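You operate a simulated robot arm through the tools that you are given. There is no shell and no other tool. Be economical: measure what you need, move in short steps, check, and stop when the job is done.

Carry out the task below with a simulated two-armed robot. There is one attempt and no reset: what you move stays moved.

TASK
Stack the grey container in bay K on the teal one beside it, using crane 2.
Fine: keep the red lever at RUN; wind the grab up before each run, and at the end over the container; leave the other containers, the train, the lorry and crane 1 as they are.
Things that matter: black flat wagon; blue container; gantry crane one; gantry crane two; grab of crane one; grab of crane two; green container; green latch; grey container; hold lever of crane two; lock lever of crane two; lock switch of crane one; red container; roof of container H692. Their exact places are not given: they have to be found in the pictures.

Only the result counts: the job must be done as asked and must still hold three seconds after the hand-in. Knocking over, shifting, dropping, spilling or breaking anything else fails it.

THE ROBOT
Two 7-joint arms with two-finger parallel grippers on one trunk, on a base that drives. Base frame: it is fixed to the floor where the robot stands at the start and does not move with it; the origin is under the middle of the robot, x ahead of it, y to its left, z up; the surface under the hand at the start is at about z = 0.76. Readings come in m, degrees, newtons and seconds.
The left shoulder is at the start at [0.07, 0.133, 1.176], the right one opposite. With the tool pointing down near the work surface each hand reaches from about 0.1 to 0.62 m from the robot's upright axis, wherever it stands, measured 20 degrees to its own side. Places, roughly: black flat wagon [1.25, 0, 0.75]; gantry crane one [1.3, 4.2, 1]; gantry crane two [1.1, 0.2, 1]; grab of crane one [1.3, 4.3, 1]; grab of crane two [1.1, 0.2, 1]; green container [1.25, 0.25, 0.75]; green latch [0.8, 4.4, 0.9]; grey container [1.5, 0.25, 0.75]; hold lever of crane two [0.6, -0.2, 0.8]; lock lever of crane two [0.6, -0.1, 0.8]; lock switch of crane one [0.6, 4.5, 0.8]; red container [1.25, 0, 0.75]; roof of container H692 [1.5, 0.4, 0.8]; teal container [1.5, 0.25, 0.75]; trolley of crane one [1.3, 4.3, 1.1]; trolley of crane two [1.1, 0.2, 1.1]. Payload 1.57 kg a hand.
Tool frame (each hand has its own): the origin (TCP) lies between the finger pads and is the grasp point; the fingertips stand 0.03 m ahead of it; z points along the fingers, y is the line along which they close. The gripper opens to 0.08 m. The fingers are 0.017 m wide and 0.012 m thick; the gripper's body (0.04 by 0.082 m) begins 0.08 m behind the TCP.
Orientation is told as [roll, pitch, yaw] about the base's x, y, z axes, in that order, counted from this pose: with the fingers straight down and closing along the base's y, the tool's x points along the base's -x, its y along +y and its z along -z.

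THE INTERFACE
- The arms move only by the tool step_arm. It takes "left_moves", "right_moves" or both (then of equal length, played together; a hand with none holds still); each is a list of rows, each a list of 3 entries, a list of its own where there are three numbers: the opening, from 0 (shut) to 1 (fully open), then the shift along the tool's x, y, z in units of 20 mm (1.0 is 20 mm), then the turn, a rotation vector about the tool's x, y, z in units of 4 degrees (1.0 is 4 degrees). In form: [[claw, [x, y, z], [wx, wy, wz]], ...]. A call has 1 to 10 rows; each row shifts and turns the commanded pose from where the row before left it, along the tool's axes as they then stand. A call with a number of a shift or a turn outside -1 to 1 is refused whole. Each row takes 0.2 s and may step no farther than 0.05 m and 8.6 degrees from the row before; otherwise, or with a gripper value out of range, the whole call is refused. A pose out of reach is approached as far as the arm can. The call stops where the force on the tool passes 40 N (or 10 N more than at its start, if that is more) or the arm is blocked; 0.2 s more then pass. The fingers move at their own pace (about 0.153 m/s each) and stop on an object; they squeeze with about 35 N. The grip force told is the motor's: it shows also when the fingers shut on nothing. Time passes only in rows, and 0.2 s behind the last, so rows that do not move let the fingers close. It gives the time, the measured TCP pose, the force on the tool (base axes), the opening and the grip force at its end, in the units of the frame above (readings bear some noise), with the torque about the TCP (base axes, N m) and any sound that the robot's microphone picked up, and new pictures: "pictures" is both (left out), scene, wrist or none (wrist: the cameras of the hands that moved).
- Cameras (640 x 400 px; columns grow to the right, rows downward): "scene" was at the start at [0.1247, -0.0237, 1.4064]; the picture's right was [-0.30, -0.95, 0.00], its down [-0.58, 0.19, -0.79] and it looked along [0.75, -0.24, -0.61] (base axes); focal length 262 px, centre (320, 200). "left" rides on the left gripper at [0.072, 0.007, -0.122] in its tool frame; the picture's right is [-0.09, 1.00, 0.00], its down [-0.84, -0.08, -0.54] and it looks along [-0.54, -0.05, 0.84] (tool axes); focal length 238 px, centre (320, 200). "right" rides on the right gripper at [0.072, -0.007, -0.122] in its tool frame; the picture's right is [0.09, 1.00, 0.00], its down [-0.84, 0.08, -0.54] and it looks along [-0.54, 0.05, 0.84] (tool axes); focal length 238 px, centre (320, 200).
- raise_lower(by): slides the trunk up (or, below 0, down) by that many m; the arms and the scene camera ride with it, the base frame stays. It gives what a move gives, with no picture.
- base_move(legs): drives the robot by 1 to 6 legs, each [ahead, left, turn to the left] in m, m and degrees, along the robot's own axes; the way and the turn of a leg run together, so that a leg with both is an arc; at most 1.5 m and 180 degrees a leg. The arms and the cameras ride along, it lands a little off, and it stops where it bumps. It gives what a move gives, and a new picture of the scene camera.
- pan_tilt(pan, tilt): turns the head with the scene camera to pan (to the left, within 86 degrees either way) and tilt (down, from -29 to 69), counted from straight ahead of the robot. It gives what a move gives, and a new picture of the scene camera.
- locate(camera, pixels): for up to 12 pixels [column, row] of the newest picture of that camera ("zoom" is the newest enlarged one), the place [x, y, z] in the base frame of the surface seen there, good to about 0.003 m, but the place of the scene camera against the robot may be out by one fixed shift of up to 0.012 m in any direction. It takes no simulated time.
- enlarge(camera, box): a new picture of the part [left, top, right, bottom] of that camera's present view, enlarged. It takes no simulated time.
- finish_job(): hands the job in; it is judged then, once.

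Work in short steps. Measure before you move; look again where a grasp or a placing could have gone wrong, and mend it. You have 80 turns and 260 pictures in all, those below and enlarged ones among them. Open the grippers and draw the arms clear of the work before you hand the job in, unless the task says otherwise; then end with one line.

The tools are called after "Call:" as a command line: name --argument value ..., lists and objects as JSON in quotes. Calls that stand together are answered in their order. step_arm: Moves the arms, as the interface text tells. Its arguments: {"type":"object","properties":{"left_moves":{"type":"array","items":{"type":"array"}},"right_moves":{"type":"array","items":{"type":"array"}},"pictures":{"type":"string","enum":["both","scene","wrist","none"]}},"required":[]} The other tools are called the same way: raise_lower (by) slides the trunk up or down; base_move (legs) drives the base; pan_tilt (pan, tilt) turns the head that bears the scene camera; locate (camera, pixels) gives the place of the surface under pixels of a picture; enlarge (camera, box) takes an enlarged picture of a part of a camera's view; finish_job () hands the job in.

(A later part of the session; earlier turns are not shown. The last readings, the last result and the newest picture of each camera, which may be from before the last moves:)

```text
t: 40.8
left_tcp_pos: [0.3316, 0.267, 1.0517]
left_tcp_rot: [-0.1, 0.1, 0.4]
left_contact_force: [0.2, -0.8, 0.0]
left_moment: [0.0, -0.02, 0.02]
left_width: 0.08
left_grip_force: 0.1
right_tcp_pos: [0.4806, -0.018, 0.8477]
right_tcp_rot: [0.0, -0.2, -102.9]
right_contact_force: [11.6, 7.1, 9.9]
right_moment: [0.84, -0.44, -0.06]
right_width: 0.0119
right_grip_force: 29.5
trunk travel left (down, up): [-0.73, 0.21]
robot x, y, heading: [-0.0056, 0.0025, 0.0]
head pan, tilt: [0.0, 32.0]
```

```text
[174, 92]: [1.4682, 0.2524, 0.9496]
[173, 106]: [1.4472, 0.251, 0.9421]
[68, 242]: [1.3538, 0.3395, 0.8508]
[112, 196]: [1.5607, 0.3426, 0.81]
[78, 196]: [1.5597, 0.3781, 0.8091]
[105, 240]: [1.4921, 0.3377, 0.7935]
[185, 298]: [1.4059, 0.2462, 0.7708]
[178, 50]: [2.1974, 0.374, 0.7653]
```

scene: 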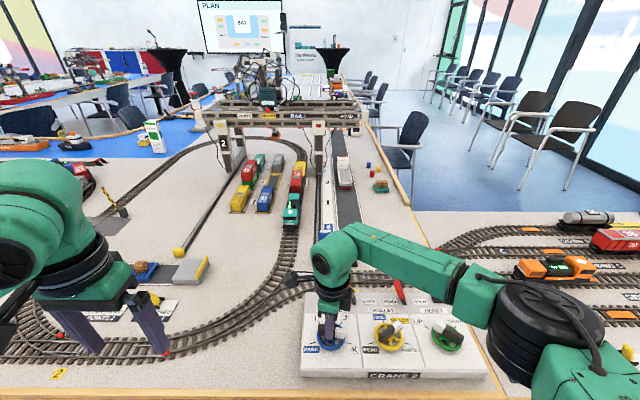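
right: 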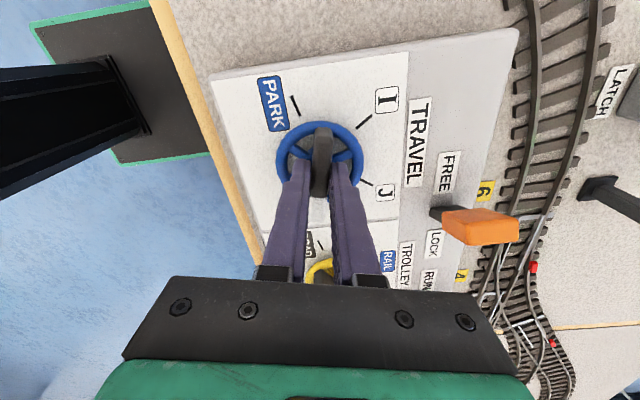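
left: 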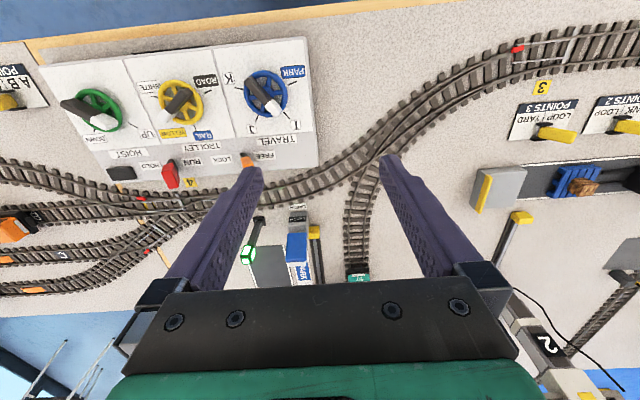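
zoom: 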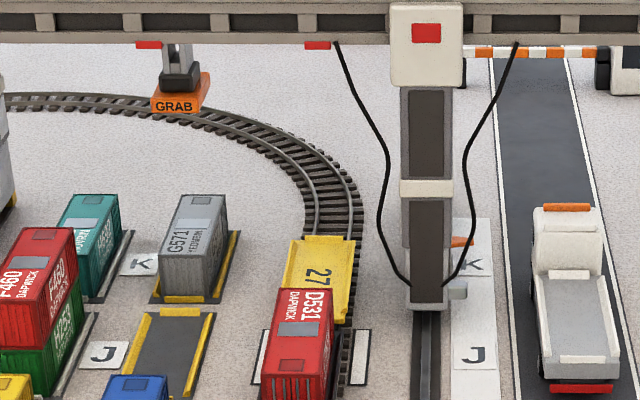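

Grab front at x 1.447, roof 1.436–1.56 centre ≈1.498; the crane may be ~8 mm short, matching dial -103 vs -105. I turn 2.4° more and check.

Call:
step_arm --right_moves '[[0, [0, 0.1, 0], [0, 0, 0.6]], [0, [0, 0, 0], [0, 0, 0]], [0, [0, 0, 0], [0, 0, 0]]]' --pictures "scene"

Call:
enlarge --camera "scene" --box '[260, 125, 300, 175]'

```text
t: 41.6
left_tcp_pos: [0.3308, 0.2667, 1.0514]
left_tcp_rot: [-0.1, 0.0, 0.4]
left_contact_force: [1.2, 0.2, 0.4]
left_moment: [0.01, 0.01, 0.03]
left_width: 0.0799
left_grip_force: 0.0
right_tcp_pos: [0.4804, -0.0168, 0.8478]
right_tcp_rot: [-0.2, -0.2, -105.2]
right_contact_force: [2.2, 8.3, 1.8]
right_moment: [0.58, -0.49, 0.26]
right_width: 0.0117
right_grip_force: 29.1
trunk travel left (down, up): [-0.73, 0.21]
robot x, y, heading: [-0.002, -0.0019, 0.4]
head pan, tilt: [0.0, 32.0]
```

scene: 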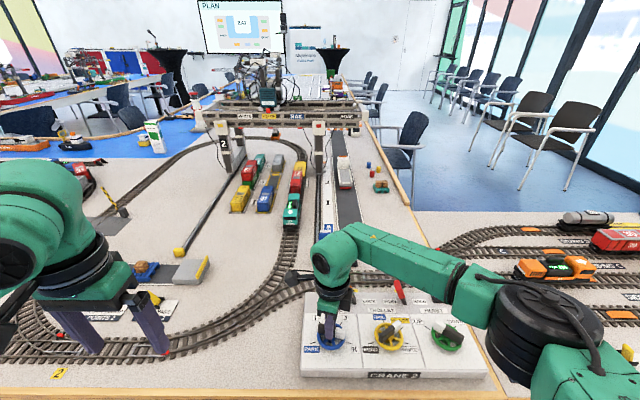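

```text
8.00 times, centred on (280, 150) of scene
```

zoom: 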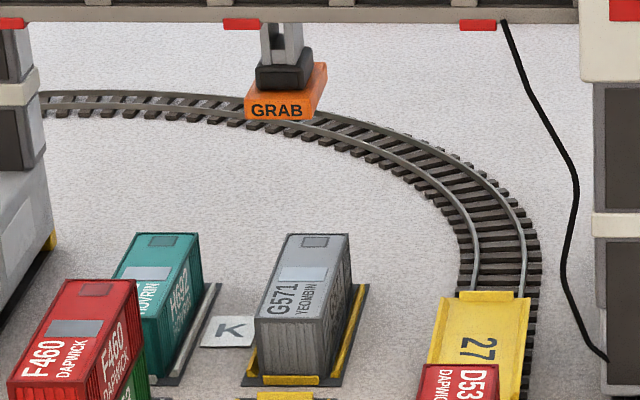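

Call:
locate --camera "zoom" --pixels '[[275, 118], [275, 96], [318, 110], [327, 64], [318, 66], [250, 97], [258, 318], [310, 321], [288, 237], [347, 238], [318, 280], [303, 64]]'

```text
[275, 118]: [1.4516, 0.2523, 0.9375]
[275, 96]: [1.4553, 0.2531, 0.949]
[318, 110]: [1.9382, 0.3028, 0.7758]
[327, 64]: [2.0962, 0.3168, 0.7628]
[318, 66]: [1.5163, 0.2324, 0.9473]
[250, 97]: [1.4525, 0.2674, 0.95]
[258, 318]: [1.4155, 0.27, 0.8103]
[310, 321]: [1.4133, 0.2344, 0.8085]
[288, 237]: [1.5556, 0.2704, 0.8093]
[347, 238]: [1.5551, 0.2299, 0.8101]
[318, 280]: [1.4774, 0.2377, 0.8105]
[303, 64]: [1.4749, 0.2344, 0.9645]
```

Now grab centre (1.486, 0.250) matches the grey container centre (1.486, 0.251). I release the bar, rise, and turn the hand back to +45° for the hoist wheel.

Call:
step_arm --right_moves '[[0.5, [0, 0, 0], [0, 0, 0]], [0.5, [0, 0, 0], [0, 0, 0]], [0.6, [0, 0, -1], [0, 0, 0]], [0.6, [0, 0, -1], [0, 0, 0]], [0.6, [0, 0, -1], [0, 0, 0]], [0.6, [0, 0, -1], [0, 0, -1]], [0.6, [0, 0, 0], [0, 0, -1]], [0.6, [0, 0, 0], [0, 0, -1]], [0.6, [0, 0, 0], [0, 0, -1]], [0.6, [0, 0, 0], [0, 0, -1]]]' --pictures "none"

Call:
step_arm --right_moves '[[0.6, [0, 0, 0], [0, 0, -1]], [0.6, [0, 0, 0], [0, 0, -1]], [0.6, [0, 0, 0], [0, 0, -1]], [0.6, [0, 0, 0], [0, 0, -1]], [0.6, [0, 0, 0], [0, 0, -1]], [0.6, [0, 0, 0], [0, 0, -1]], [0.6, [0, 0, 0], [0, 0, -1]], [0.6, [0, 0, 0], [0, 0, -1]], [0.6, [0, 0, 0], [0, 0, -1]], [0.6, [0, 0, 0], [0, 0, -1]]]' --pictures "none"

Call:
step_arm --right_moves '[[0.6, [0, 0, 0], [0, 0, -1]], [0.6, [0, 0, 0], [0, 0, -1]], [0.6, [0, 0, 0], [0, 0, -1]], [0.6, [0, 0, 0], [0, 0, -1]], [0.6, [0, 0, 0], [0, 0, -1]], [0.6, [0, 0, 0], [0, 0, -1]], [0.6, [0, 0, 0], [0, 0, -1]], [0.6, [0, 0, 0], [0, 0, -1]], [0.6, [0, 0, 0], [0, 0, -1]], [0.6, [0, 0, 0], [0, 0, -1]]]' --pictures "none"

Call:
step_arm --right_moves '[[0.6, [0, 0, 0], [0, 0, -1]], [0.6, [0, 0, 0], [0, 0, -1]], [0.6, [0, 0, 0], [0, 0, -1]], [0.6, [0, 0, 0], [0, 0, -1]], [0.6, [0, 0, 0], [0, 0, -1]], [0.6, [0, 0, 0], [0, 0, -1]], [0.6, [0, 0, 0], [0, 0, -1]], [0.6, [0, 0, 0], [0, 0, -1]], [0.6, [0, 0, 0], [0, 0, -1]], [0.6, [0, 0, 0], [0, 0, -1]]]' --pictures "none"

Call:
step_arm --right_moves '[[0.6, [0, 0, 0], [0, 0, -1]], [0.6, [0, 0, 0], [0, 0, -1]], [0.6, [0, 0, 0], [0, 0, -0.6]]]' --pictures "none"

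Call:
step_arm --right_moves '[[0.6, [0.937, -0.937, 0], [0, 0, 0]], [0.6, [0.937, -0.937, 0], [0, 0, 0]], [0.6, [0.937, -0.937, 0], [0, 0, 0]], [0.6, [0.937, -0.937, 0], [0, 0, 0]], [0.6, [0.937, -0.937, 0], [0, 0, 0]], [0.6, [0.937, -0.937, 0], [0, 0, 0]], [0.6, [0.937, -0.937, 0], [0, 0, 0]], [0.6, [0.937, -0.937, 0], [0, 0, 0]], [0.6, [0.937, -0.937, 0], [0, 0, 0]], [0.6, [0.937, -0.937, 0], [0, 0, 0]]]' --pictures "both"

```text
t: 43.8
left_tcp_pos: [0.3301, 0.2645, 1.052]
left_tcp_rot: [0.0, 0.0, 0.4]
left_contact_force: [0.2, 0.6, -0.1]
left_moment: [0.01, 0.02, 0.0]
left_width: 0.0802
left_grip_force: 0.0
right_tcp_pos: [0.4819, -0.0191, 0.9273]
right_tcp_rot: [0.0, 0.1, -85.2]
right_contact_force: [0.5, 0.0, 0.1]
right_moment: [0.0, 0.03, 0.01]
right_width: 0.0479
right_grip_force: 0.0
trunk travel left (down, up): [-0.73, 0.21]
robot x, y, heading: [-0.005, 0.0052, 0.3]
head pan, tilt: [0.0, 32.0]
```

```text
t: 46.0
left_tcp_pos: [0.3302, 0.2643, 1.0524]
left_tcp_rot: [0.1, 0.0, 0.5]
left_contact_force: [-0.1, 0.1, -0.2]
left_moment: [0.05, 0.01, 0.0]
left_width: 0.0801
left_grip_force: 0.1
right_tcp_pos: [0.4817, -0.0183, 0.9267]
right_tcp_rot: [-0.1, 0.1, -45.2]
right_contact_force: [-0.1, 0.0, -0.4]
right_moment: [-0.02, 0.04, -0.03]
right_width: 0.0482
right_grip_force: 0.1
trunk travel left (down, up): [-0.73, 0.21]
robot x, y, heading: [-0.0072, 0.0012, 0.2]
head pan, tilt: [0.0, 32.0]
```

```text
t: 48.2
left_tcp_pos: [0.3304, 0.2638, 1.0529]
left_tcp_rot: [0.0, 0.0, 0.3]
left_contact_force: [-0.3, 0.4, 0.0]
left_moment: [0.0, 0.04, -0.01]
left_width: 0.0801
left_grip_force: 0.1
right_tcp_pos: [0.4808, -0.0183, 0.929]
right_tcp_rot: [0.0, -0.1, -5.2]
right_contact_force: [-0.8, 0.2, -0.8]
right_moment: [0.01, -0.01, 0.01]
right_width: 0.048
right_grip_force: 0.1
trunk travel left (down, up): [-0.73, 0.21]
robot x, y, heading: [-0.0059, 0.0007, 0.5]
head pan, tilt: [0.0, 32.0]
```

```text
t: 50.4
left_tcp_pos: [0.3301, 0.2645, 1.0525]
left_tcp_rot: [0.1, 0.0, 0.4]
left_contact_force: [0.7, -0.7, -0.7]
left_moment: [0.01, 0.02, 0.01]
left_width: 0.0803
left_grip_force: 0.1
right_tcp_pos: [0.4821, -0.0189, 0.9287]
right_tcp_rot: [0.0, -0.1, 34.8]
right_contact_force: [-1.1, -0.5, 0.3]
right_moment: [0.0, -0.01, -0.01]
right_width: 0.0482
right_grip_force: 0.0
trunk travel left (down, up): [-0.73, 0.21]
robot x, y, heading: [-0.0072, 0.0045, 0.4]
head pan, tilt: [0.0, 32.0]
```

```text
t: 51.2
left_tcp_pos: [0.3312, 0.2645, 1.0511]
left_tcp_rot: [0.0, 0.0, 0.4]
left_contact_force: [-0.1, -0.2, 0.0]
left_moment: [0.01, -0.01, 0.0]
left_width: 0.0801
left_grip_force: 0.1
right_tcp_pos: [0.4815, -0.0191, 0.927]
right_tcp_rot: [0.0, -0.1, 38.8]
right_contact_force: [0.2, 0.9, 0.7]
right_moment: [0.03, -0.01, -0.01]
right_width: 0.0484
right_grip_force: 0.1
right hand out of reach, approached as far as the arm can: row 2
trunk travel left (down, up): [-0.73, 0.21]
robot x, y, heading: [-0.0076, 0.0004, 0.3]
head pan, tilt: [0.0, 32.0]
```

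```text
t: 53.4
left_tcp_pos: [0.3297, 0.2634, 1.0515]
left_tcp_rot: [0.0, 0.0, 0.4]
left_contact_force: [0.8, 1.0, 0.2]
left_moment: [-0.01, -0.03, -0.02]
left_width: 0.0798
left_grip_force: 0.1
right_tcp_pos: [0.4503, -0.0878, 0.9309]
right_tcp_rot: [0.1, 0.1, 41.1]
right_contact_force: [-0.9, 0.0, -0.2]
right_moment: [0.0, 0.02, -0.01]
right_width: 0.0482
right_grip_force: 0.0
right hand out of reach, approached as far as the arm can: row 1, 3, 4, 5, 6, 7, 8, 9, 10
trunk travel left (down, up): [-0.73, 0.21]
robot x, y, heading: [-0.0066, 0.0048, 0.5]
head pan, tilt: [0.0, 32.0]
```

scene: 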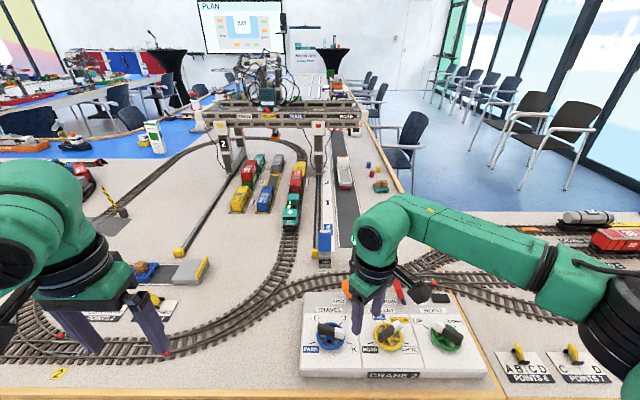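
right: 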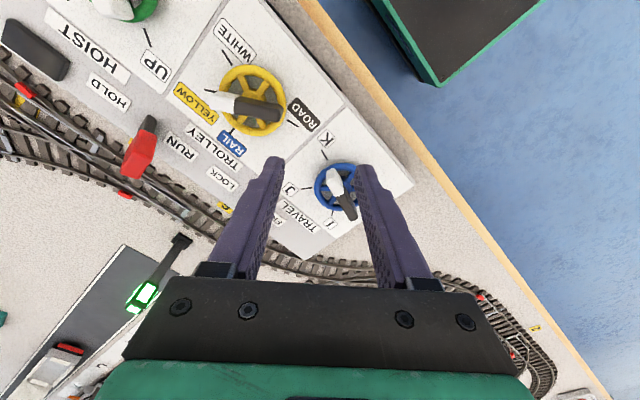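

The wrist hits its stop near +41°, so for the hoist bar (≈47°) I use the equivalent -133°, leaving room to turn clockwise. I turn the hand back that way.

Call:
step_arm --right_moves '[[0.6, [0, 0, 0], [0, 0, 1]], [0.6, [0, 0, 0], [0, 0, 1]], [0.6, [0, 0, 0], [0, 0, 1]], [0.6, [0, 0, 0], [0, 0, 1]], [0.6, [0, 0, 0], [0, 0, 1]], [0.6, [0, 0, 0], [0, 0, 1]], [0.6, [0, 0, 0], [0, 0, 1]], [0.6, [0, 0, 0], [0, 0, 1]], [0.6, [0, 0, 0], [0, 0, 1]], [0.6, [0, 0, 0], [0, 0, 1]]]' --pictures "none"

Call:
step_arm --right_moves '[[0.6, [0, 0, 0], [0, 0, 1]], [0.6, [0, 0, 0], [0, 0, 1]], [0.6, [0, 0, 0], [0, 0, 1]], [0.6, [0, 0, 0], [0, 0, 1]], [0.6, [0, 0, 0], [0, 0, 1]], [0.6, [0, 0, 0], [0, 0, 1]], [0.6, [0, 0, 0], [0, 0, 1]], [0.6, [0, 0, 0], [0, 0, 1]], [0.6, [0, 0, 0], [0, 0, 1]], [0.6, [0, 0, 0], [0, 0, 1]]]' --pictures "none"

Call:
step_arm --right_moves '[[0.6, [0, 0, 0], [0, 0, 1]], [0.6, [0, 0, 0], [0, 0, 1]], [0.6, [0, 0, 0], [0, 0, 1]], [0.6, [0, 0, 0], [0, 0, 1]], [0.6, [0, 0, 0], [0, 0, 1]], [0.6, [0, 0, 0], [0, 0, 1]], [0.6, [0, 0, 0], [0, 0, 1]], [0.6, [0, 0, 0], [0, 0, 1]], [0.6, [0, 0, 0], [0, 0, 1]], [0.6, [0, 0, 0], [0, 0, 1]]]' --pictures "none"

Call:
step_arm --right_moves '[[0.6, [0, 0, 0], [0, 0, 1]], [0.6, [0, 0, 0], [0, 0, 1]], [0.6, [0, 0, 0], [0, 0, 1]], [0.6, [0, 0, 0], [0, 0, 1]], [0.6, [0, 0, 0], [0, 0, 1]], [0.6, [0, 0, 0], [0, 0, 1]], [0.6, [0, 0, 0], [0, 0, 1]], [0.6, [0, 0, 0], [0, 0, 1]], [0.6, [0, 0, 0], [0, 0, 1]], [0.6, [0, 0, 0], [0, 0, 1]]]' --pictures "none"

Call:
step_arm --right_moves '[[0.6, [0, 0, 0], [0, 0, 1]], [0.6, [0, 0, 0], [0, 0, 1]], [0.6, [0, 0, 0], [0, 0, 1]], [0.6, [0, 0, 0], [0, 0, 0.5]]]' --pictures "both"

```text
t: 55.6
left_tcp_pos: [0.3308, 0.2637, 1.0524]
left_tcp_rot: [0.0, 0.0, 0.5]
left_contact_force: [-0.7, 0.5, -0.1]
left_moment: [0.02, -0.02, -0.04]
left_width: 0.0798
left_grip_force: 0.0
right_tcp_pos: [0.4483, -0.0879, 0.9309]
right_tcp_rot: [0.1, 0.1, 1.2]
right_contact_force: [0.4, -0.3, -0.7]
right_moment: [-0.01, -0.01, -0.01]
right_width: 0.048
right_grip_force: 0.0
trunk travel left (down, up): [-0.73, 0.21]
robot x, y, heading: [-0.0049, -0.0, 0.1]
head pan, tilt: [0.0, 32.0]
```

```text
t: 57.8
left_tcp_pos: [0.3301, 0.2647, 1.0515]
left_tcp_rot: [0.0, 0.0, 0.5]
left_contact_force: [0.2, -0.4, 1.2]
left_moment: [0.01, -0.01, 0.03]
left_width: 0.0801
left_grip_force: 0.1
right_tcp_pos: [0.4493, -0.0872, 0.9306]
right_tcp_rot: [0.0, -0.1, -38.9]
right_contact_force: [0.5, 0.1, 0.2]
right_moment: [0.01, -0.01, -0.01]
right_width: 0.0481
right_grip_force: 0.1
trunk travel left (down, up): [-0.73, 0.21]
robot x, y, heading: [-0.0053, -0.0012, 0.4]
head pan, tilt: [0.0, 32.0]
```

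```text
t: 60.0
left_tcp_pos: [0.3299, 0.2642, 1.0529]
left_tcp_rot: [0.1, 0.1, 0.4]
left_contact_force: [-0.4, 0.3, 0.2]
left_moment: [-0.04, 0.02, -0.01]
left_width: 0.0799
left_grip_force: 0.0
right_tcp_pos: [0.4496, -0.0876, 0.9305]
right_tcp_rot: [-0.1, 0.1, -79.0]
right_contact_force: [1.1, 0.1, 0.5]
right_moment: [-0.01, 0.01, 0.02]
right_width: 0.048
right_grip_force: 0.1
trunk travel left (down, up): [-0.73, 0.21]
robot x, y, heading: [-0.0026, 0.0018, 0.3]
head pan, tilt: [0.0, 32.0]
```

```text
t: 62.2
left_tcp_pos: [0.3297, 0.264, 1.0525]
left_tcp_rot: [0.0, 0.0, 0.5]
left_contact_force: [0.1, -0.5, 0.3]
left_moment: [-0.01, -0.01, 0.0]
left_width: 0.08
left_grip_force: 0.0
right_tcp_pos: [0.4499, -0.0879, 0.9309]
right_tcp_rot: [-0.1, 0.0, -118.9]
right_contact_force: [0.7, -0.2, -0.6]
right_moment: [-0.01, 0.0, 0.03]
right_width: 0.0479
right_grip_force: 0.1
trunk travel left (down, up): [-0.73, 0.21]
robot x, y, heading: [-0.0034, 0.003, 0.3]
head pan, tilt: [0.0, 32.0]
```

```text
t: 63.2
left_tcp_pos: [0.3303, 0.2645, 1.0536]
left_tcp_rot: [0.0, 0.0, 0.3]
left_contact_force: [0.6, -0.4, -0.3]
left_moment: [0.0, -0.01, 0.02]
left_width: 0.0799
left_grip_force: 0.0
right_tcp_pos: [0.4493, -0.0883, 0.9325]
right_tcp_rot: [0.0, 0.0, -132.8]
right_contact_force: [-0.3, -0.3, 1.1]
right_moment: [-0.02, 0.03, -0.01]
right_width: 0.048
right_grip_force: 0.1
trunk travel left (down, up): [-0.73, 0.21]
robot x, y, heading: [-0.0079, 0.0013, 0.5]
head pan, tilt: [0.0, 32.0]
```

scene: 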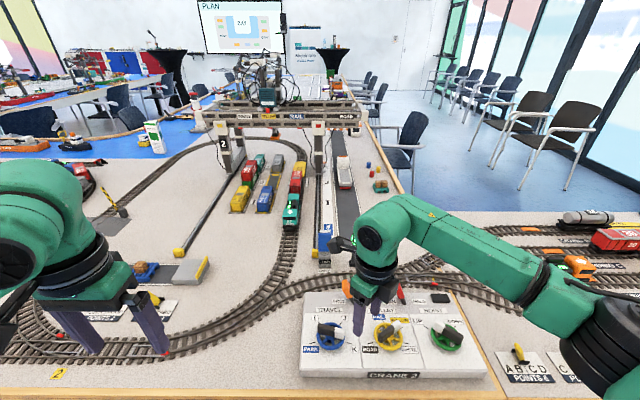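
right: 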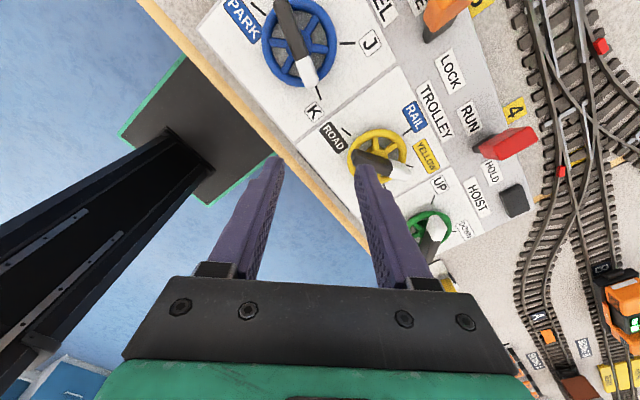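

K is set well. Now translate over the hoist wheel.

Call:
step_arm --right_moves '[[0.6, [-0.758, 0.965, 0], [0, 0, 0]], [0.6, [-0.758, 0.965, 0], [0, 0, 0]], [0.6, [-0.758, 0.965, 0], [0, 0, 0]], [0.6, [-0.758, 0.965, 0], [0, 0, 0]], [0.6, [-0.758, 0.965, 0], [0, 0, 0]], [0.6, [-0.758, 0.965, 0], [0, 0, 0]], [0.6, [-0.758, 0.965, 0], [0, 0, 0]], [0.6, [-0.758, 0.965, 0], [0, 0, 0]]]' --pictures "wrist"

```text
t: 65.0
left_tcp_pos: [0.3303, 0.2642, 1.0525]
left_tcp_rot: [0.0, 0.0, 0.3]
left_contact_force: [0.1, 0.1, 0.1]
left_moment: [0.03, -0.01, 0.0]
left_width: 0.0799
left_grip_force: 0.0
right_tcp_pos: [0.4796, -0.2828, 0.9317]
right_tcp_rot: [0.0, 0.0, -132.9]
right_contact_force: [0.3, -0.5, 0.6]
right_moment: [0.02, -0.04, 0.01]
right_width: 0.0481
right_grip_force: 0.0
trunk travel left (down, up): [-0.73, 0.21]
robot x, y, heading: [-0.0049, -0.0006, 0.0]
head pan, tilt: [0.0, 32.0]
```

right: 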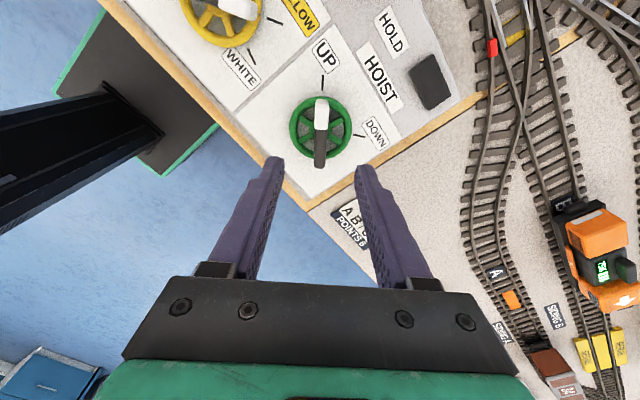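

Bar is vertical and centred at (320,130). Descend and grip.

Call:
step_arm --right_moves '[[0.6, [0, 0, 0.83], [0, 0, 0]], [0.6, [0, 0, 0.83], [0, 0, 0]], [0.6, [0, 0, 0.83], [0, 0, 0]], [0.6, [0, 0, 0.83], [0, 0, 0]], [0.6, [0, 0, 0.83], [0, 0, 0]], [0.6, [0, 0, 0], [0, 0, 0]], [0, [0, 0, 0], [0, 0, 0]], [0, [0, 0, 0], [0, 0, 0]], [0, [0, 0, 0], [0, 0, 0]]]' --pictures "wrist"

```text
t: 67.0
left_tcp_pos: [0.3311, 0.2641, 1.052]
left_tcp_rot: [0.0, 0.1, 0.5]
left_contact_force: [-0.3, -0.7, -0.7]
left_moment: [0.02, 0.06, 0.01]
left_width: 0.0802
left_grip_force: 0.0
right_tcp_pos: [0.4805, -0.2837, 0.8476]
right_tcp_rot: [0.0, 0.0, -133.0]
right_contact_force: [3.6, -5.2, 3.3]
right_moment: [-0.5, 0.28, 0.0]
right_width: 0.0118
right_grip_force: 29.2
trunk travel left (down, up): [-0.73, 0.21]
robot x, y, heading: [-0.0089, 0.0061, 0.4]
head pan, tilt: [0.0, 32.0]
```

right: 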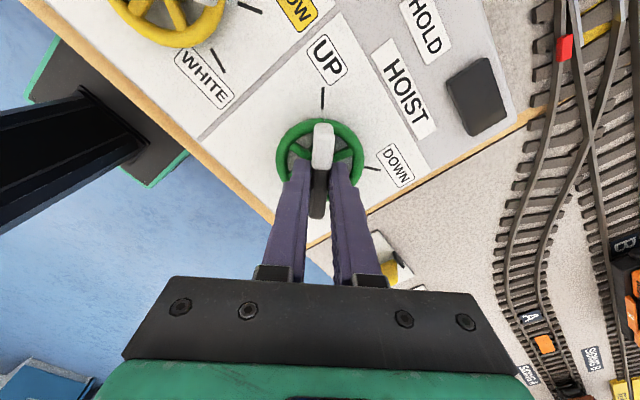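

Gripped. Turn 40° clockwise towards DOWN and watch the grab.

Call:
step_arm --right_moves '[[0, [0, 0, 0], [0, 0, 1]], [0, [0, 0, 0], [0, 0, 1]], [0, [0, 0, 0], [0, 0, 1]], [0, [0, 0, 0], [0, 0, 1]], [0, [0, 0, 0], [0, 0, 1]], [0, [0, 0, 0], [0, 0, 1]], [0, [0, 0, 0], [0, 0, 1]], [0, [0, 0, 0], [0, 0, 1]], [0, [0, 0, 0], [0, 0, 1]], [0, [0, 0, 0], [0, 0, 1]]]' --pictures "both"

Call:
enlarge --camera "scene" --box '[240, 125, 304, 175]'

```text
t: 69.2
left_tcp_pos: [0.3295, 0.2625, 1.0523]
left_tcp_rot: [0.1, 0.0, 0.4]
left_contact_force: [0.2, 0.0, -0.1]
left_moment: [0.0, 0.0, -0.01]
left_width: 0.0799
left_grip_force: 0.0
right_tcp_pos: [0.4801, -0.2841, 0.8483]
right_tcp_rot: [0.0, 0.0, -173.0]
right_contact_force: [4.3, -7.9, 2.0]
right_moment: [-0.42, -0.41, 0.03]
right_width: 0.012
right_grip_force: 29.4
trunk travel left (down, up): [-0.73, 0.21]
robot x, y, heading: [-0.0091, 0.0009, 0.5]
head pan, tilt: [0.0, 32.0]
```

scene: 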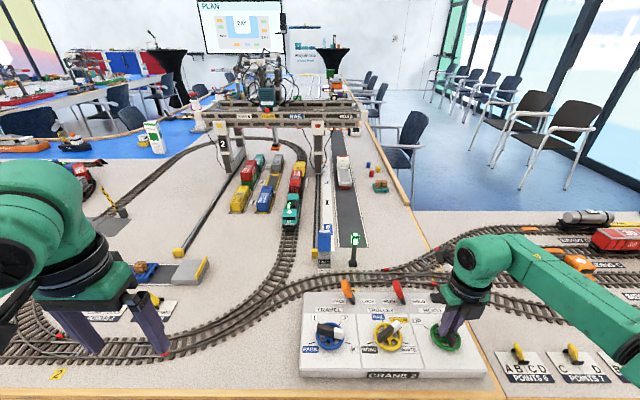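
right: 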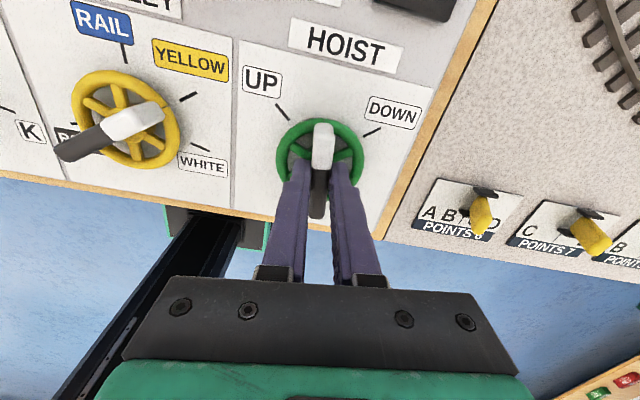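

```text
8.00 times, centred on (272, 150) of scene
```

zoom: 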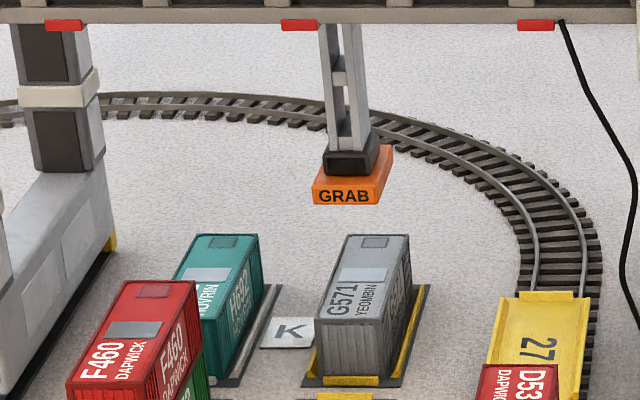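

The grab is coming down straight over the grey container. I measure its height.

Call:
locate --camera "zoom" --pixels '[[345, 202], [345, 188], [345, 184], [315, 190], [370, 196], [385, 148], [350, 238], [365, 300]]'

```text
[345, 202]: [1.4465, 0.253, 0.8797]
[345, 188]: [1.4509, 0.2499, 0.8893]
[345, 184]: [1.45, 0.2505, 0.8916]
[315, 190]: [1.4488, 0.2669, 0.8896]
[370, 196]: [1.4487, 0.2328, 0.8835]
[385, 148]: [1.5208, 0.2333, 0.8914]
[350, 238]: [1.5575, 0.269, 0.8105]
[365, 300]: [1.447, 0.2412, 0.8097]
```

1.45 mm per degree; about 48° more to touch the roof (z 0.810). I turn 40° more.

Call:
step_arm --right_moves '[[0, [0, 0, 0], [0, 0, 1]], [0, [0, 0, 0], [0, 0, 1]], [0, [0, 0, 0], [0, 0, 1]], [0, [0, 0, 0], [0, 0, 1]], [0, [0, 0, 0], [0, 0, 1]], [0, [0, 0, 0], [0, 0, 1]], [0, [0, 0, 0], [0, 0, 1]], [0, [0, 0, 0], [0, 0, 1]], [0, [0, 0, 0], [0, 0, 1]], [0, [0, 0, 0], [0, 0, 1]]]' --pictures "both"

Call:
enlarge --camera "scene" --box '[240, 125, 304, 175]'

```text
t: 71.4
left_tcp_pos: [0.3309, 0.2622, 1.0522]
left_tcp_rot: [0.1, -0.1, 0.3]
left_contact_force: [0.5, 0.5, 0.1]
left_moment: [0.02, 0.01, -0.03]
left_width: 0.0799
left_grip_force: 0.0
right_tcp_pos: [0.4789, -0.2835, 0.8478]
right_tcp_rot: [-0.1, -0.1, 146.9]
right_contact_force: [1.8, -11.8, -0.5]
right_moment: [-0.44, -0.13, 0.01]
right_width: 0.0122
right_grip_force: 29.6
trunk travel left (down, up): [-0.73, 0.21]
robot x, y, heading: [-0.0071, -0.0001, 0.1]
head pan, tilt: [0.0, 32.0]
```

scene: 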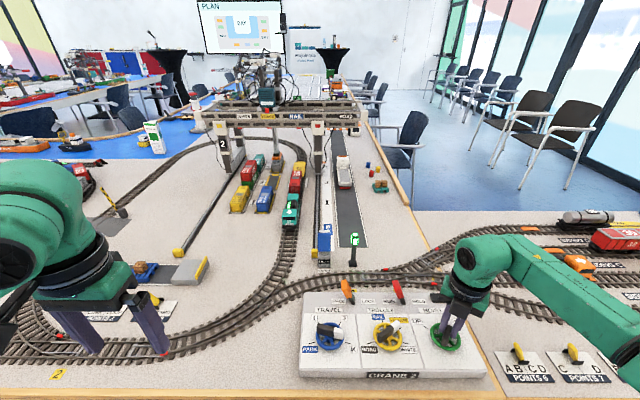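
right: 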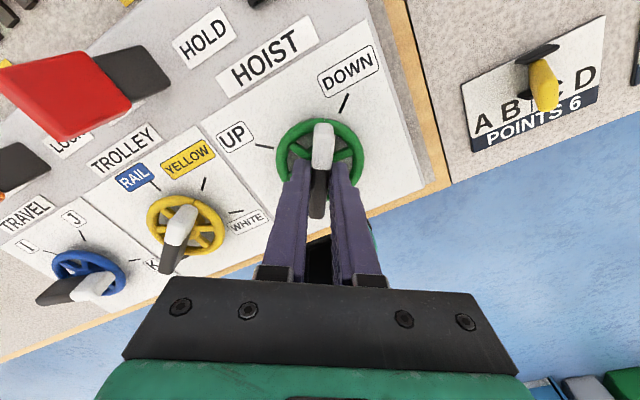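

```text
8.00 times, centred on (272, 150) of scene
```

zoom: 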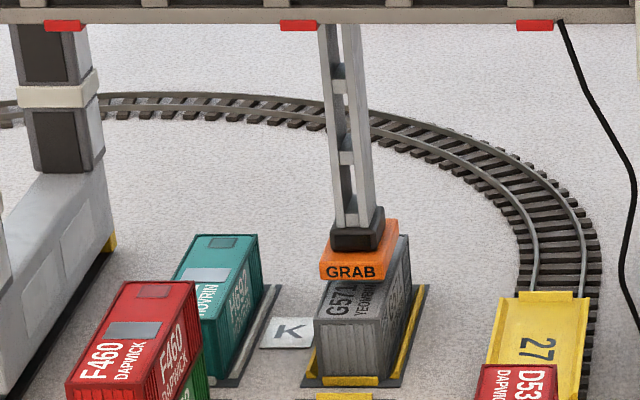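

About 10 mm left. I turn 8° more, checking torque.

Call:
step_arm --right_moves '[[0, [0, 0, 0], [0, 0, 1]], [0, [0, 0, 0], [0, 0, 0.5]], [0, [0, 0, 0], [0, 0, 0.5]], [0, [0, 0, 0], [0, 0, 0]]]' --pictures "both"

Call:
enlarge --camera "scene" --box '[256, 140, 304, 175]'

```text
t: 72.4
left_tcp_pos: [0.3307, 0.2627, 1.0537]
left_tcp_rot: [0.1, 0.1, 0.3]
left_contact_force: [0.1, 0.0, 0.6]
left_moment: [0.0, 0.03, -0.03]
left_width: 0.08
left_grip_force: 0.0
right_tcp_pos: [0.4793, -0.2842, 0.8481]
right_tcp_rot: [-0.1, -0.1, 139.1]
right_contact_force: [3.1, -13.1, 1.9]
right_moment: [-0.35, 0.08, -0.02]
right_width: 0.0121
right_grip_force: 29.4
trunk travel left (down, up): [-0.73, 0.21]
robot x, y, heading: [-0.0071, 0.001, 0.3]
head pan, tilt: [0.0, 32.0]
```

scene: 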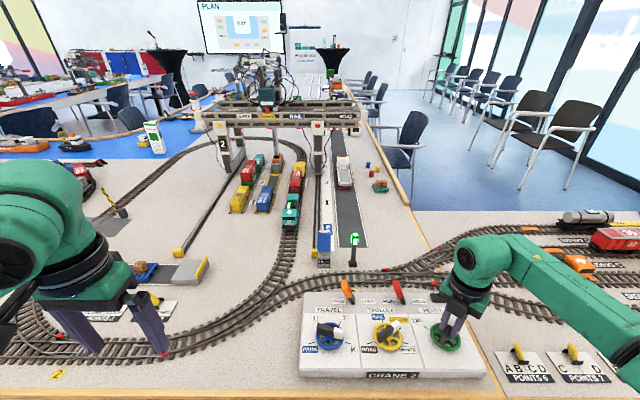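
right: 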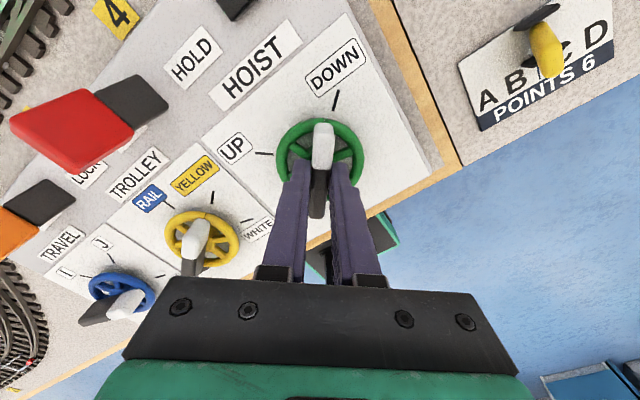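

```text
11.43 times, centred on (280, 158) of scene
```

zoom: 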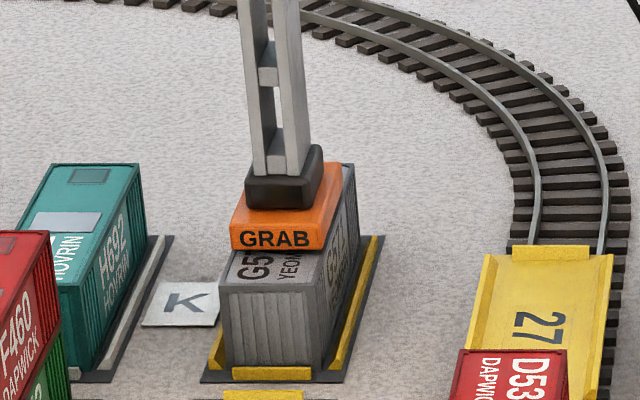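

Call:
locate --camera "zoom" --pixels '[[275, 247], [275, 254], [235, 240], [318, 240], [238, 200], [318, 258], [330, 255], [232, 270], [347, 170], [222, 285], [328, 288], [270, 283]]'

```text
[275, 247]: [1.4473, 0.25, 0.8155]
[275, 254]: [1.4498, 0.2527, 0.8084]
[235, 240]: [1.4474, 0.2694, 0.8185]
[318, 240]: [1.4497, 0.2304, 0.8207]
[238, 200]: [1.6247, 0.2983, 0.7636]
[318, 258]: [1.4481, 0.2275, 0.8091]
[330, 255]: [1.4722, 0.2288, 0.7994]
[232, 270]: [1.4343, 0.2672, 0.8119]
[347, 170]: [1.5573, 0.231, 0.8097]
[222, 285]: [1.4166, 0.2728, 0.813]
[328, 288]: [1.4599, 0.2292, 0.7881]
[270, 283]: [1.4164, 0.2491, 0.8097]
```

Gap is ~1–3 mm; I turn about 3° more to DOWN.

Call:
step_arm --right_moves '[[0, [0, 0, 0], [0, 0, 0.4]], [0, [0, 0, 0], [0, 0, 0.3]], [0, [0, 0, 0], [0, 0, 0]], [0, [0, 0, 0], [0, 0, 0]]]' --pictures "both"

Call:
enlarge --camera "scene" --box '[256, 140, 304, 175]'

```text
t: 73.4
left_tcp_pos: [0.3307, 0.262, 1.0528]
left_tcp_rot: [0.1, 0.0, 0.4]
left_contact_force: [0.0, 0.7, -0.8]
left_moment: [0.02, -0.02, -0.01]
left_width: 0.0801
left_grip_force: 0.1
right_tcp_pos: [0.4796, -0.2848, 0.8475]
right_tcp_rot: [-0.1, -0.1, 136.3]
right_contact_force: [2.4, -13.2, 1.0]
right_moment: [-0.54, -0.18, -0.01]
right_width: 0.0119
right_grip_force: 29.1
trunk travel left (down, up): [-0.73, 0.21]
robot x, y, heading: [-0.0059, 0.0013, 0.2]
head pan, tilt: [0.0, 32.0]
```

scene: 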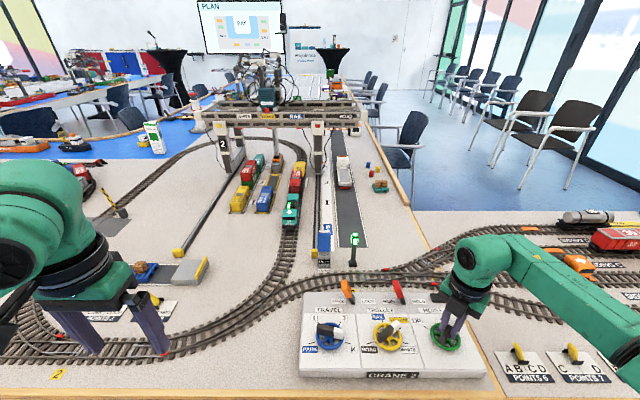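
right: 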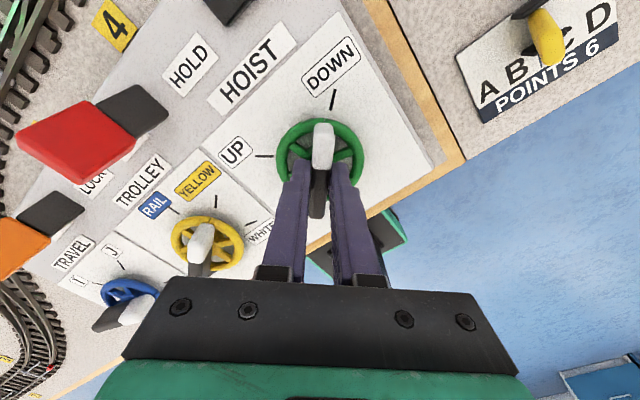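

```text
11.43 times, centred on (280, 158) of scene
```

zoom: 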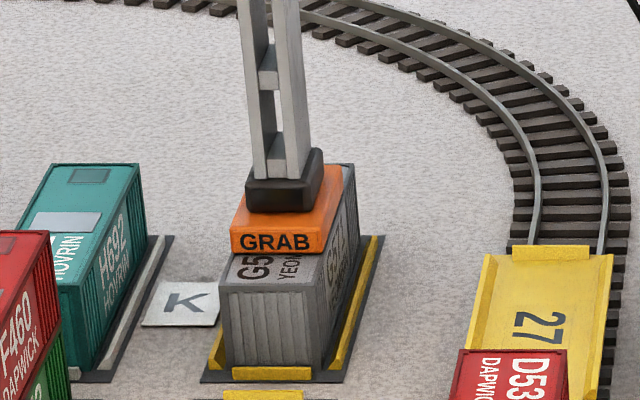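

Call:
locate --camera "zoom" --pixels '[[275, 249], [275, 252], [275, 255], [275, 258], [275, 234], [240, 250], [316, 253]]'

Call:
enlarge --camera "scene" --box '[268, 150, 292, 168]'

```text
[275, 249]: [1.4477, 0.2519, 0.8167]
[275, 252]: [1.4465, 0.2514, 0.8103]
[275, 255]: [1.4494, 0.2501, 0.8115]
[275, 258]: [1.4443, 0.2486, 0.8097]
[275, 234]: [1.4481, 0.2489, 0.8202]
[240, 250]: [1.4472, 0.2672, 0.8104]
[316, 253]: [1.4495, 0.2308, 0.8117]
```

```text
16.00 times, centred on (280, 159) of scene
```

zoom: 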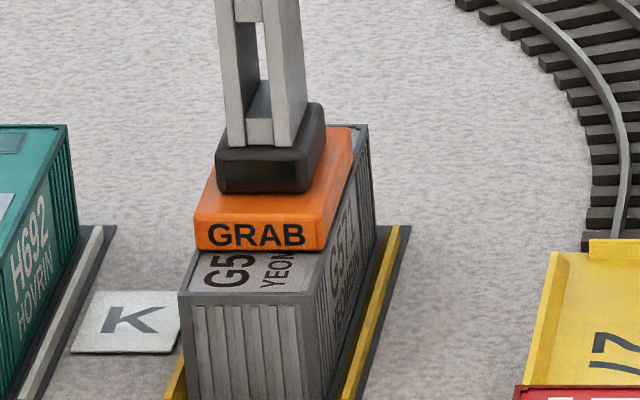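

It looks in contact. I turn 4° more towards the DOWN tick (still ~10° away by the picture) to see whether the grab moves further.

Call:
step_arm --right_moves '[[0, [0, 0, 0], [0, 0, 0.5]], [0, [0, 0, 0], [0, 0, 0.5]], [0, [0, 0, 0], [0, 0, 0]], [0, [0, 0, 0], [0, 0, 0]]]' --pictures "both"

Call:
enlarge --camera "scene" --box '[268, 150, 292, 168]'

```text
t: 74.4
left_tcp_pos: [0.3311, 0.2628, 1.053]
left_tcp_rot: [0.3, 0.1, 0.4]
left_contact_force: [-0.3, 0.3, -0.6]
left_moment: [0.01, 0.01, -0.02]
left_width: 0.0797
left_grip_force: 0.1
right_tcp_pos: [0.4801, -0.2846, 0.8478]
right_tcp_rot: [-0.1, 0.0, 132.4]
right_contact_force: [2.9, -13.5, 2.6]
right_moment: [-0.44, 0.0, 0.01]
right_width: 0.012
right_grip_force: 29.2
trunk travel left (down, up): [-0.73, 0.21]
robot x, y, heading: [-0.0091, 0.0005, 0.4]
head pan, tilt: [0.0, 32.0]
```

scene: 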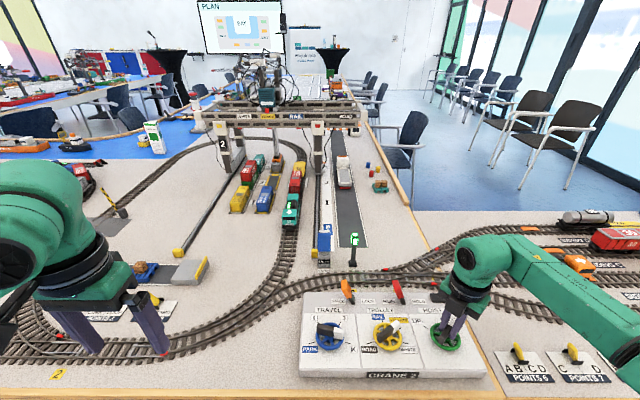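
right: 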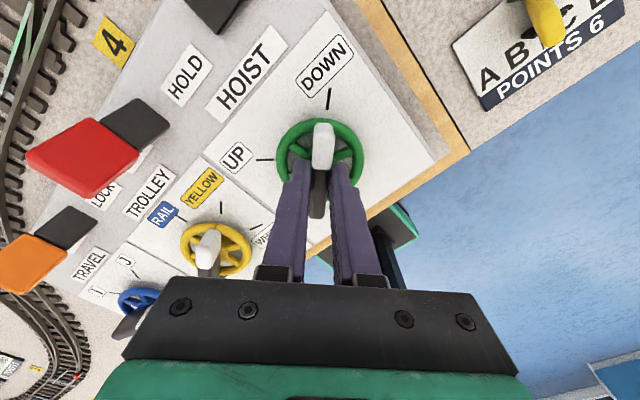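

```text
16.00 times, centred on (280, 159) of scene
```

zoom: 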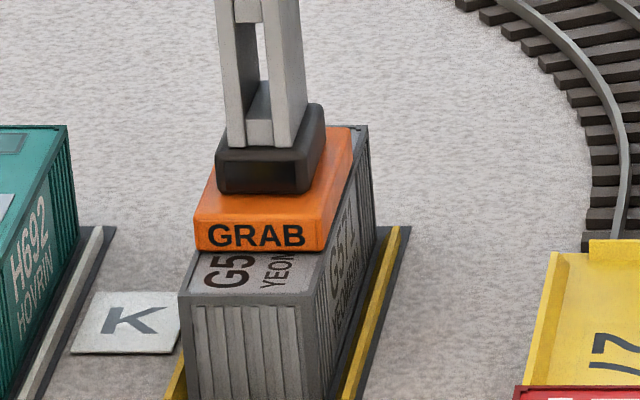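

The grab did not move further: it rests on the roof. I release the hoist bar, rise, turn to yaw 180°, close the fingers and move to the far left of the orange lock lever.

Call:
step_arm --right_moves '[[0.5, [0, 0, 0], [0, 0, 0]], [0.5, [0, 0, 0], [0, 0, 0]], [0.5, [0, 0, -1], [0, 0, 0]], [0.5, [0, 0, -1], [0, 0, 0]], [0.5, [0, 0, -1], [0, 0, 0]], [0.5, [0, 0, -1], [0, 0, 0]], [0, [0, 0, -0.6], [0, 0, -1]], [0, [0, 0, 0], [0, 0, -1]], [0, [0, 0, 0], [0, 0, -1]], [0, [0, 0, 0], [0, 0, -1]]]' --pictures "wrist"

Call:
step_arm --right_moves '[[0, [0, 0, 0], [0, 0, -1]], [0, [0, 0, 0], [0, 0, -1]], [0, [0, 0, 0], [0, 0, -1]], [0, [0, 0, 0], [0, 0, -1]], [0, [0, 0, 0], [0, 0, -1]], [0, [0, 0, 0], [0, 0, -1]], [0, [0, 0, 0], [0, 0, -1]], [0, [0, 0, 0], [0, 0, -0.9]]]' --pictures "none"

Call:
step_arm --right_moves '[[0, [0.44, -1, 0], [0, 0, 0]], [0, [0.44, -1, 0], [0, 0, 0]], [0, [0.44, -1, 0], [0, 0, 0]], [0, [0.44, -1, 0], [0, 0, 0]], [0, [0.44, -1, 0], [0, 0, 0]], [0, [0.44, -1, 0], [0, 0, 0]], [0, [0.44, -1, 0], [0, 0, 0]], [0, [0.44, -1, 0], [0, 0, 0]], [0, [0.44, -1, 0], [0, 0, 0]], [0, [0.44, -1, 0], [0, 0, 0]]]' --pictures "both"

```text
t: 76.6
left_tcp_pos: [0.3319, 0.2646, 1.0515]
left_tcp_rot: [0.0, 0.0, 0.4]
left_contact_force: [-0.2, 0.1, 0.9]
left_moment: [0.0, -0.03, -0.02]
left_width: 0.0798
left_grip_force: 0.1
right_tcp_pos: [0.4798, -0.2822, 0.9405]
right_tcp_rot: [0.1, -0.1, 148.4]
right_contact_force: [-0.6, -0.6, 0.3]
right_moment: [0.0, -0.02, 0.03]
right_width: 0.0002
right_grip_force: 21.6
trunk travel left (down, up): [-0.73, 0.21]
robot x, y, heading: [-0.0048, 0.0021, 0.5]
head pan, tilt: [0.0, 32.0]
```

right: 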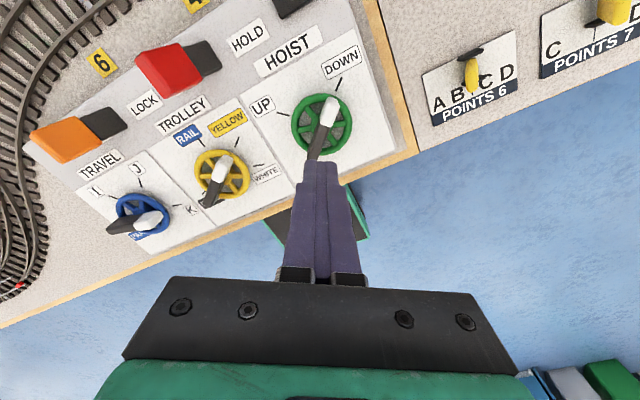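

```text
t: 78.4
left_tcp_pos: [0.331, 0.2649, 1.0515]
left_tcp_rot: [0.0, -0.1, 0.5]
left_contact_force: [0.5, -0.1, 0.3]
left_moment: [0.0, 0.02, 0.0]
left_width: 0.08
left_grip_force: 0.0
right_tcp_pos: [0.4799, -0.2828, 0.9406]
right_tcp_rot: [0.0, 0.0, -180.0]
right_contact_force: [0.8, -0.2, 0.5]
right_moment: [0.03, -0.01, 0.0]
right_width: 0.0
right_grip_force: 21.5
trunk travel left (down, up): [-0.73, 0.21]
robot x, y, heading: [-0.0043, -0.0004, 0.5]
head pan, tilt: [0.0, 32.0]
```

```text
t: 80.6
left_tcp_pos: [0.3313, 0.266, 1.0528]
left_tcp_rot: [-0.1, 0.0, 0.4]
left_contact_force: [-0.2, 1.4, 0.0]
left_moment: [0.0, 0.01, -0.01]
left_width: 0.0802
left_grip_force: 0.1
right_tcp_pos: [0.5674, -0.0799, 0.9402]
right_tcp_rot: [0.1, 0.0, 179.9]
right_contact_force: [-0.3, -0.4, 0.6]
right_moment: [-0.03, 0.01, 0.0]
right_width: 0.0001
right_grip_force: 21.4
trunk travel left (down, up): [-0.73, 0.21]
robot x, y, heading: [-0.0041, 0.0035, 0.4]
head pan, tilt: [0.0, 32.0]
```

scene: 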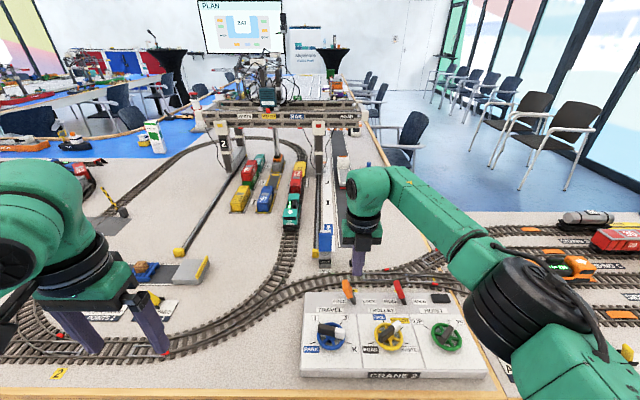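
right: 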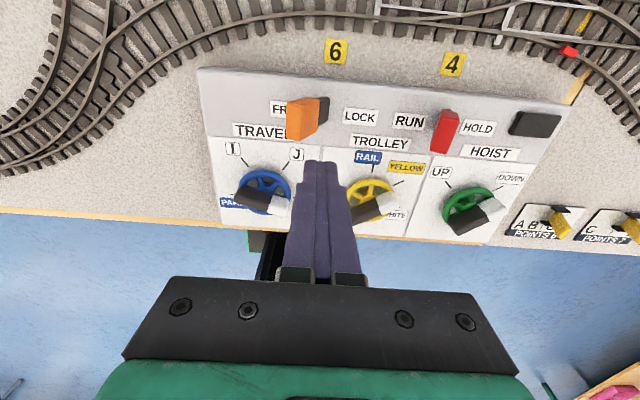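

I measure the orange lever from this view.

Call:
locate --camera "right" --pixels '[[303, 103], [303, 130], [290, 106], [314, 104], [322, 110], [318, 128], [444, 118], [445, 145]]'

```text
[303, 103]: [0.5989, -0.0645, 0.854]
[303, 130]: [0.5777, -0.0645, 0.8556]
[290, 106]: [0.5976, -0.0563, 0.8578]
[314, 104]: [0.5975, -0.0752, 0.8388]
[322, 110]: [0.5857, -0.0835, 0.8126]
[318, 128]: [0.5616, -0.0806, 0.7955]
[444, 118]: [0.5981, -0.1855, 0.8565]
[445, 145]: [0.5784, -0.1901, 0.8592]
```

The paddle spans x≈0.568–0.598, left face at y≈-0.055. I go to (0.583,-0.02), descend so the tip is at z≈0.845.

Call:
step_arm --right_moves '[[0, [0.26, -1, 0], [0, 0, 0]], [0, [0.26, -1, 0], [0, 0, 0]], [0, [0.26, -1, 0], [0, 0, 0]], [0, [0, 0, 0.8], [0, 0, 0]], [0, [0, 0, 0.8], [0, 0, 0]], [0, [0, 0, 0.8], [0, 0, 0]], [0, [0, 0, 0.8], [0, 0, 0]]]' --pictures "wrist"

```text
t: 82.2
left_tcp_pos: [0.3306, 0.2642, 1.0532]
left_tcp_rot: [0.1, 0.1, 0.4]
left_contact_force: [-0.4, -0.2, -0.8]
left_moment: [-0.03, 0.0, 0.0]
left_width: 0.0799
left_grip_force: 0.1
right_tcp_pos: [0.5717, -0.0347, 0.8796]
right_tcp_rot: [-0.1, -0.7, -178.6]
right_contact_force: [-0.2, -0.8, -0.4]
right_moment: [-0.01, 0.0, 0.0]
right_width: 0.0
right_grip_force: 21.2
right hand out of reach, approached as far as the arm can: row 3, 7
trunk travel left (down, up): [-0.73, 0.21]
robot x, y, heading: [-0.0043, -0.0006, 0.2]
head pan, tilt: [0.0, 32.0]
```

right: 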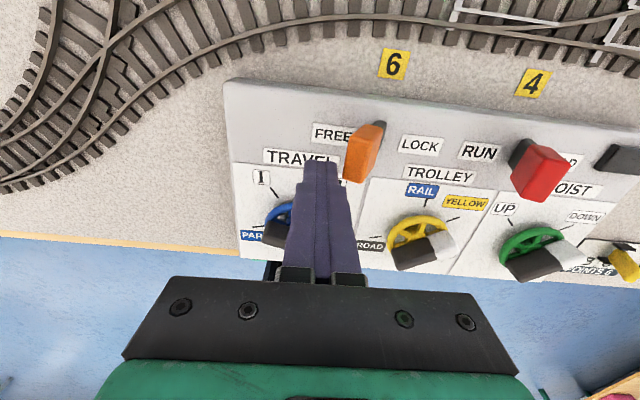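

Fingers stand left of the paddle with overlap. I push to -y in small rows.

Call:
step_arm --right_moves '[[0, [0, 0.5, 0.1], [0, 0, 0]], [0, [0.1, 0.5, 0.1], [0, 0, 0]], [0, [0.1, 0.5, 0], [0, 0, 0]], [0, [0.1, 0.5, 0], [0, 0, 0]]]' --pictures "wrist"

```text
t: 83.2
left_tcp_pos: [0.3304, 0.2642, 1.0529]
left_tcp_rot: [0.0, 0.0, 0.4]
left_contact_force: [0.5, -0.1, 0.6]
left_moment: [0.01, 0.0, 0.0]
left_width: 0.08
left_grip_force: 0.1
right_tcp_pos: [0.5844, -0.0824, 0.8709]
right_tcp_rot: [0.0, 0.0, 179.9]
right_contact_force: [-0.3, 0.5, 0.4]
right_moment: [0.04, -0.01, 0.01]
right_width: 0.0
right_grip_force: 22.0
trunk travel left (down, up): [-0.73, 0.21]
robot x, y, heading: [-0.0057, 0.0018, 0.4]
head pan, tilt: [0.0, 32.0]
```

right: 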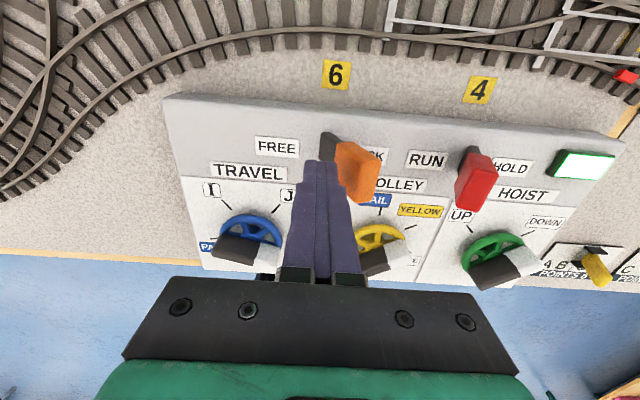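

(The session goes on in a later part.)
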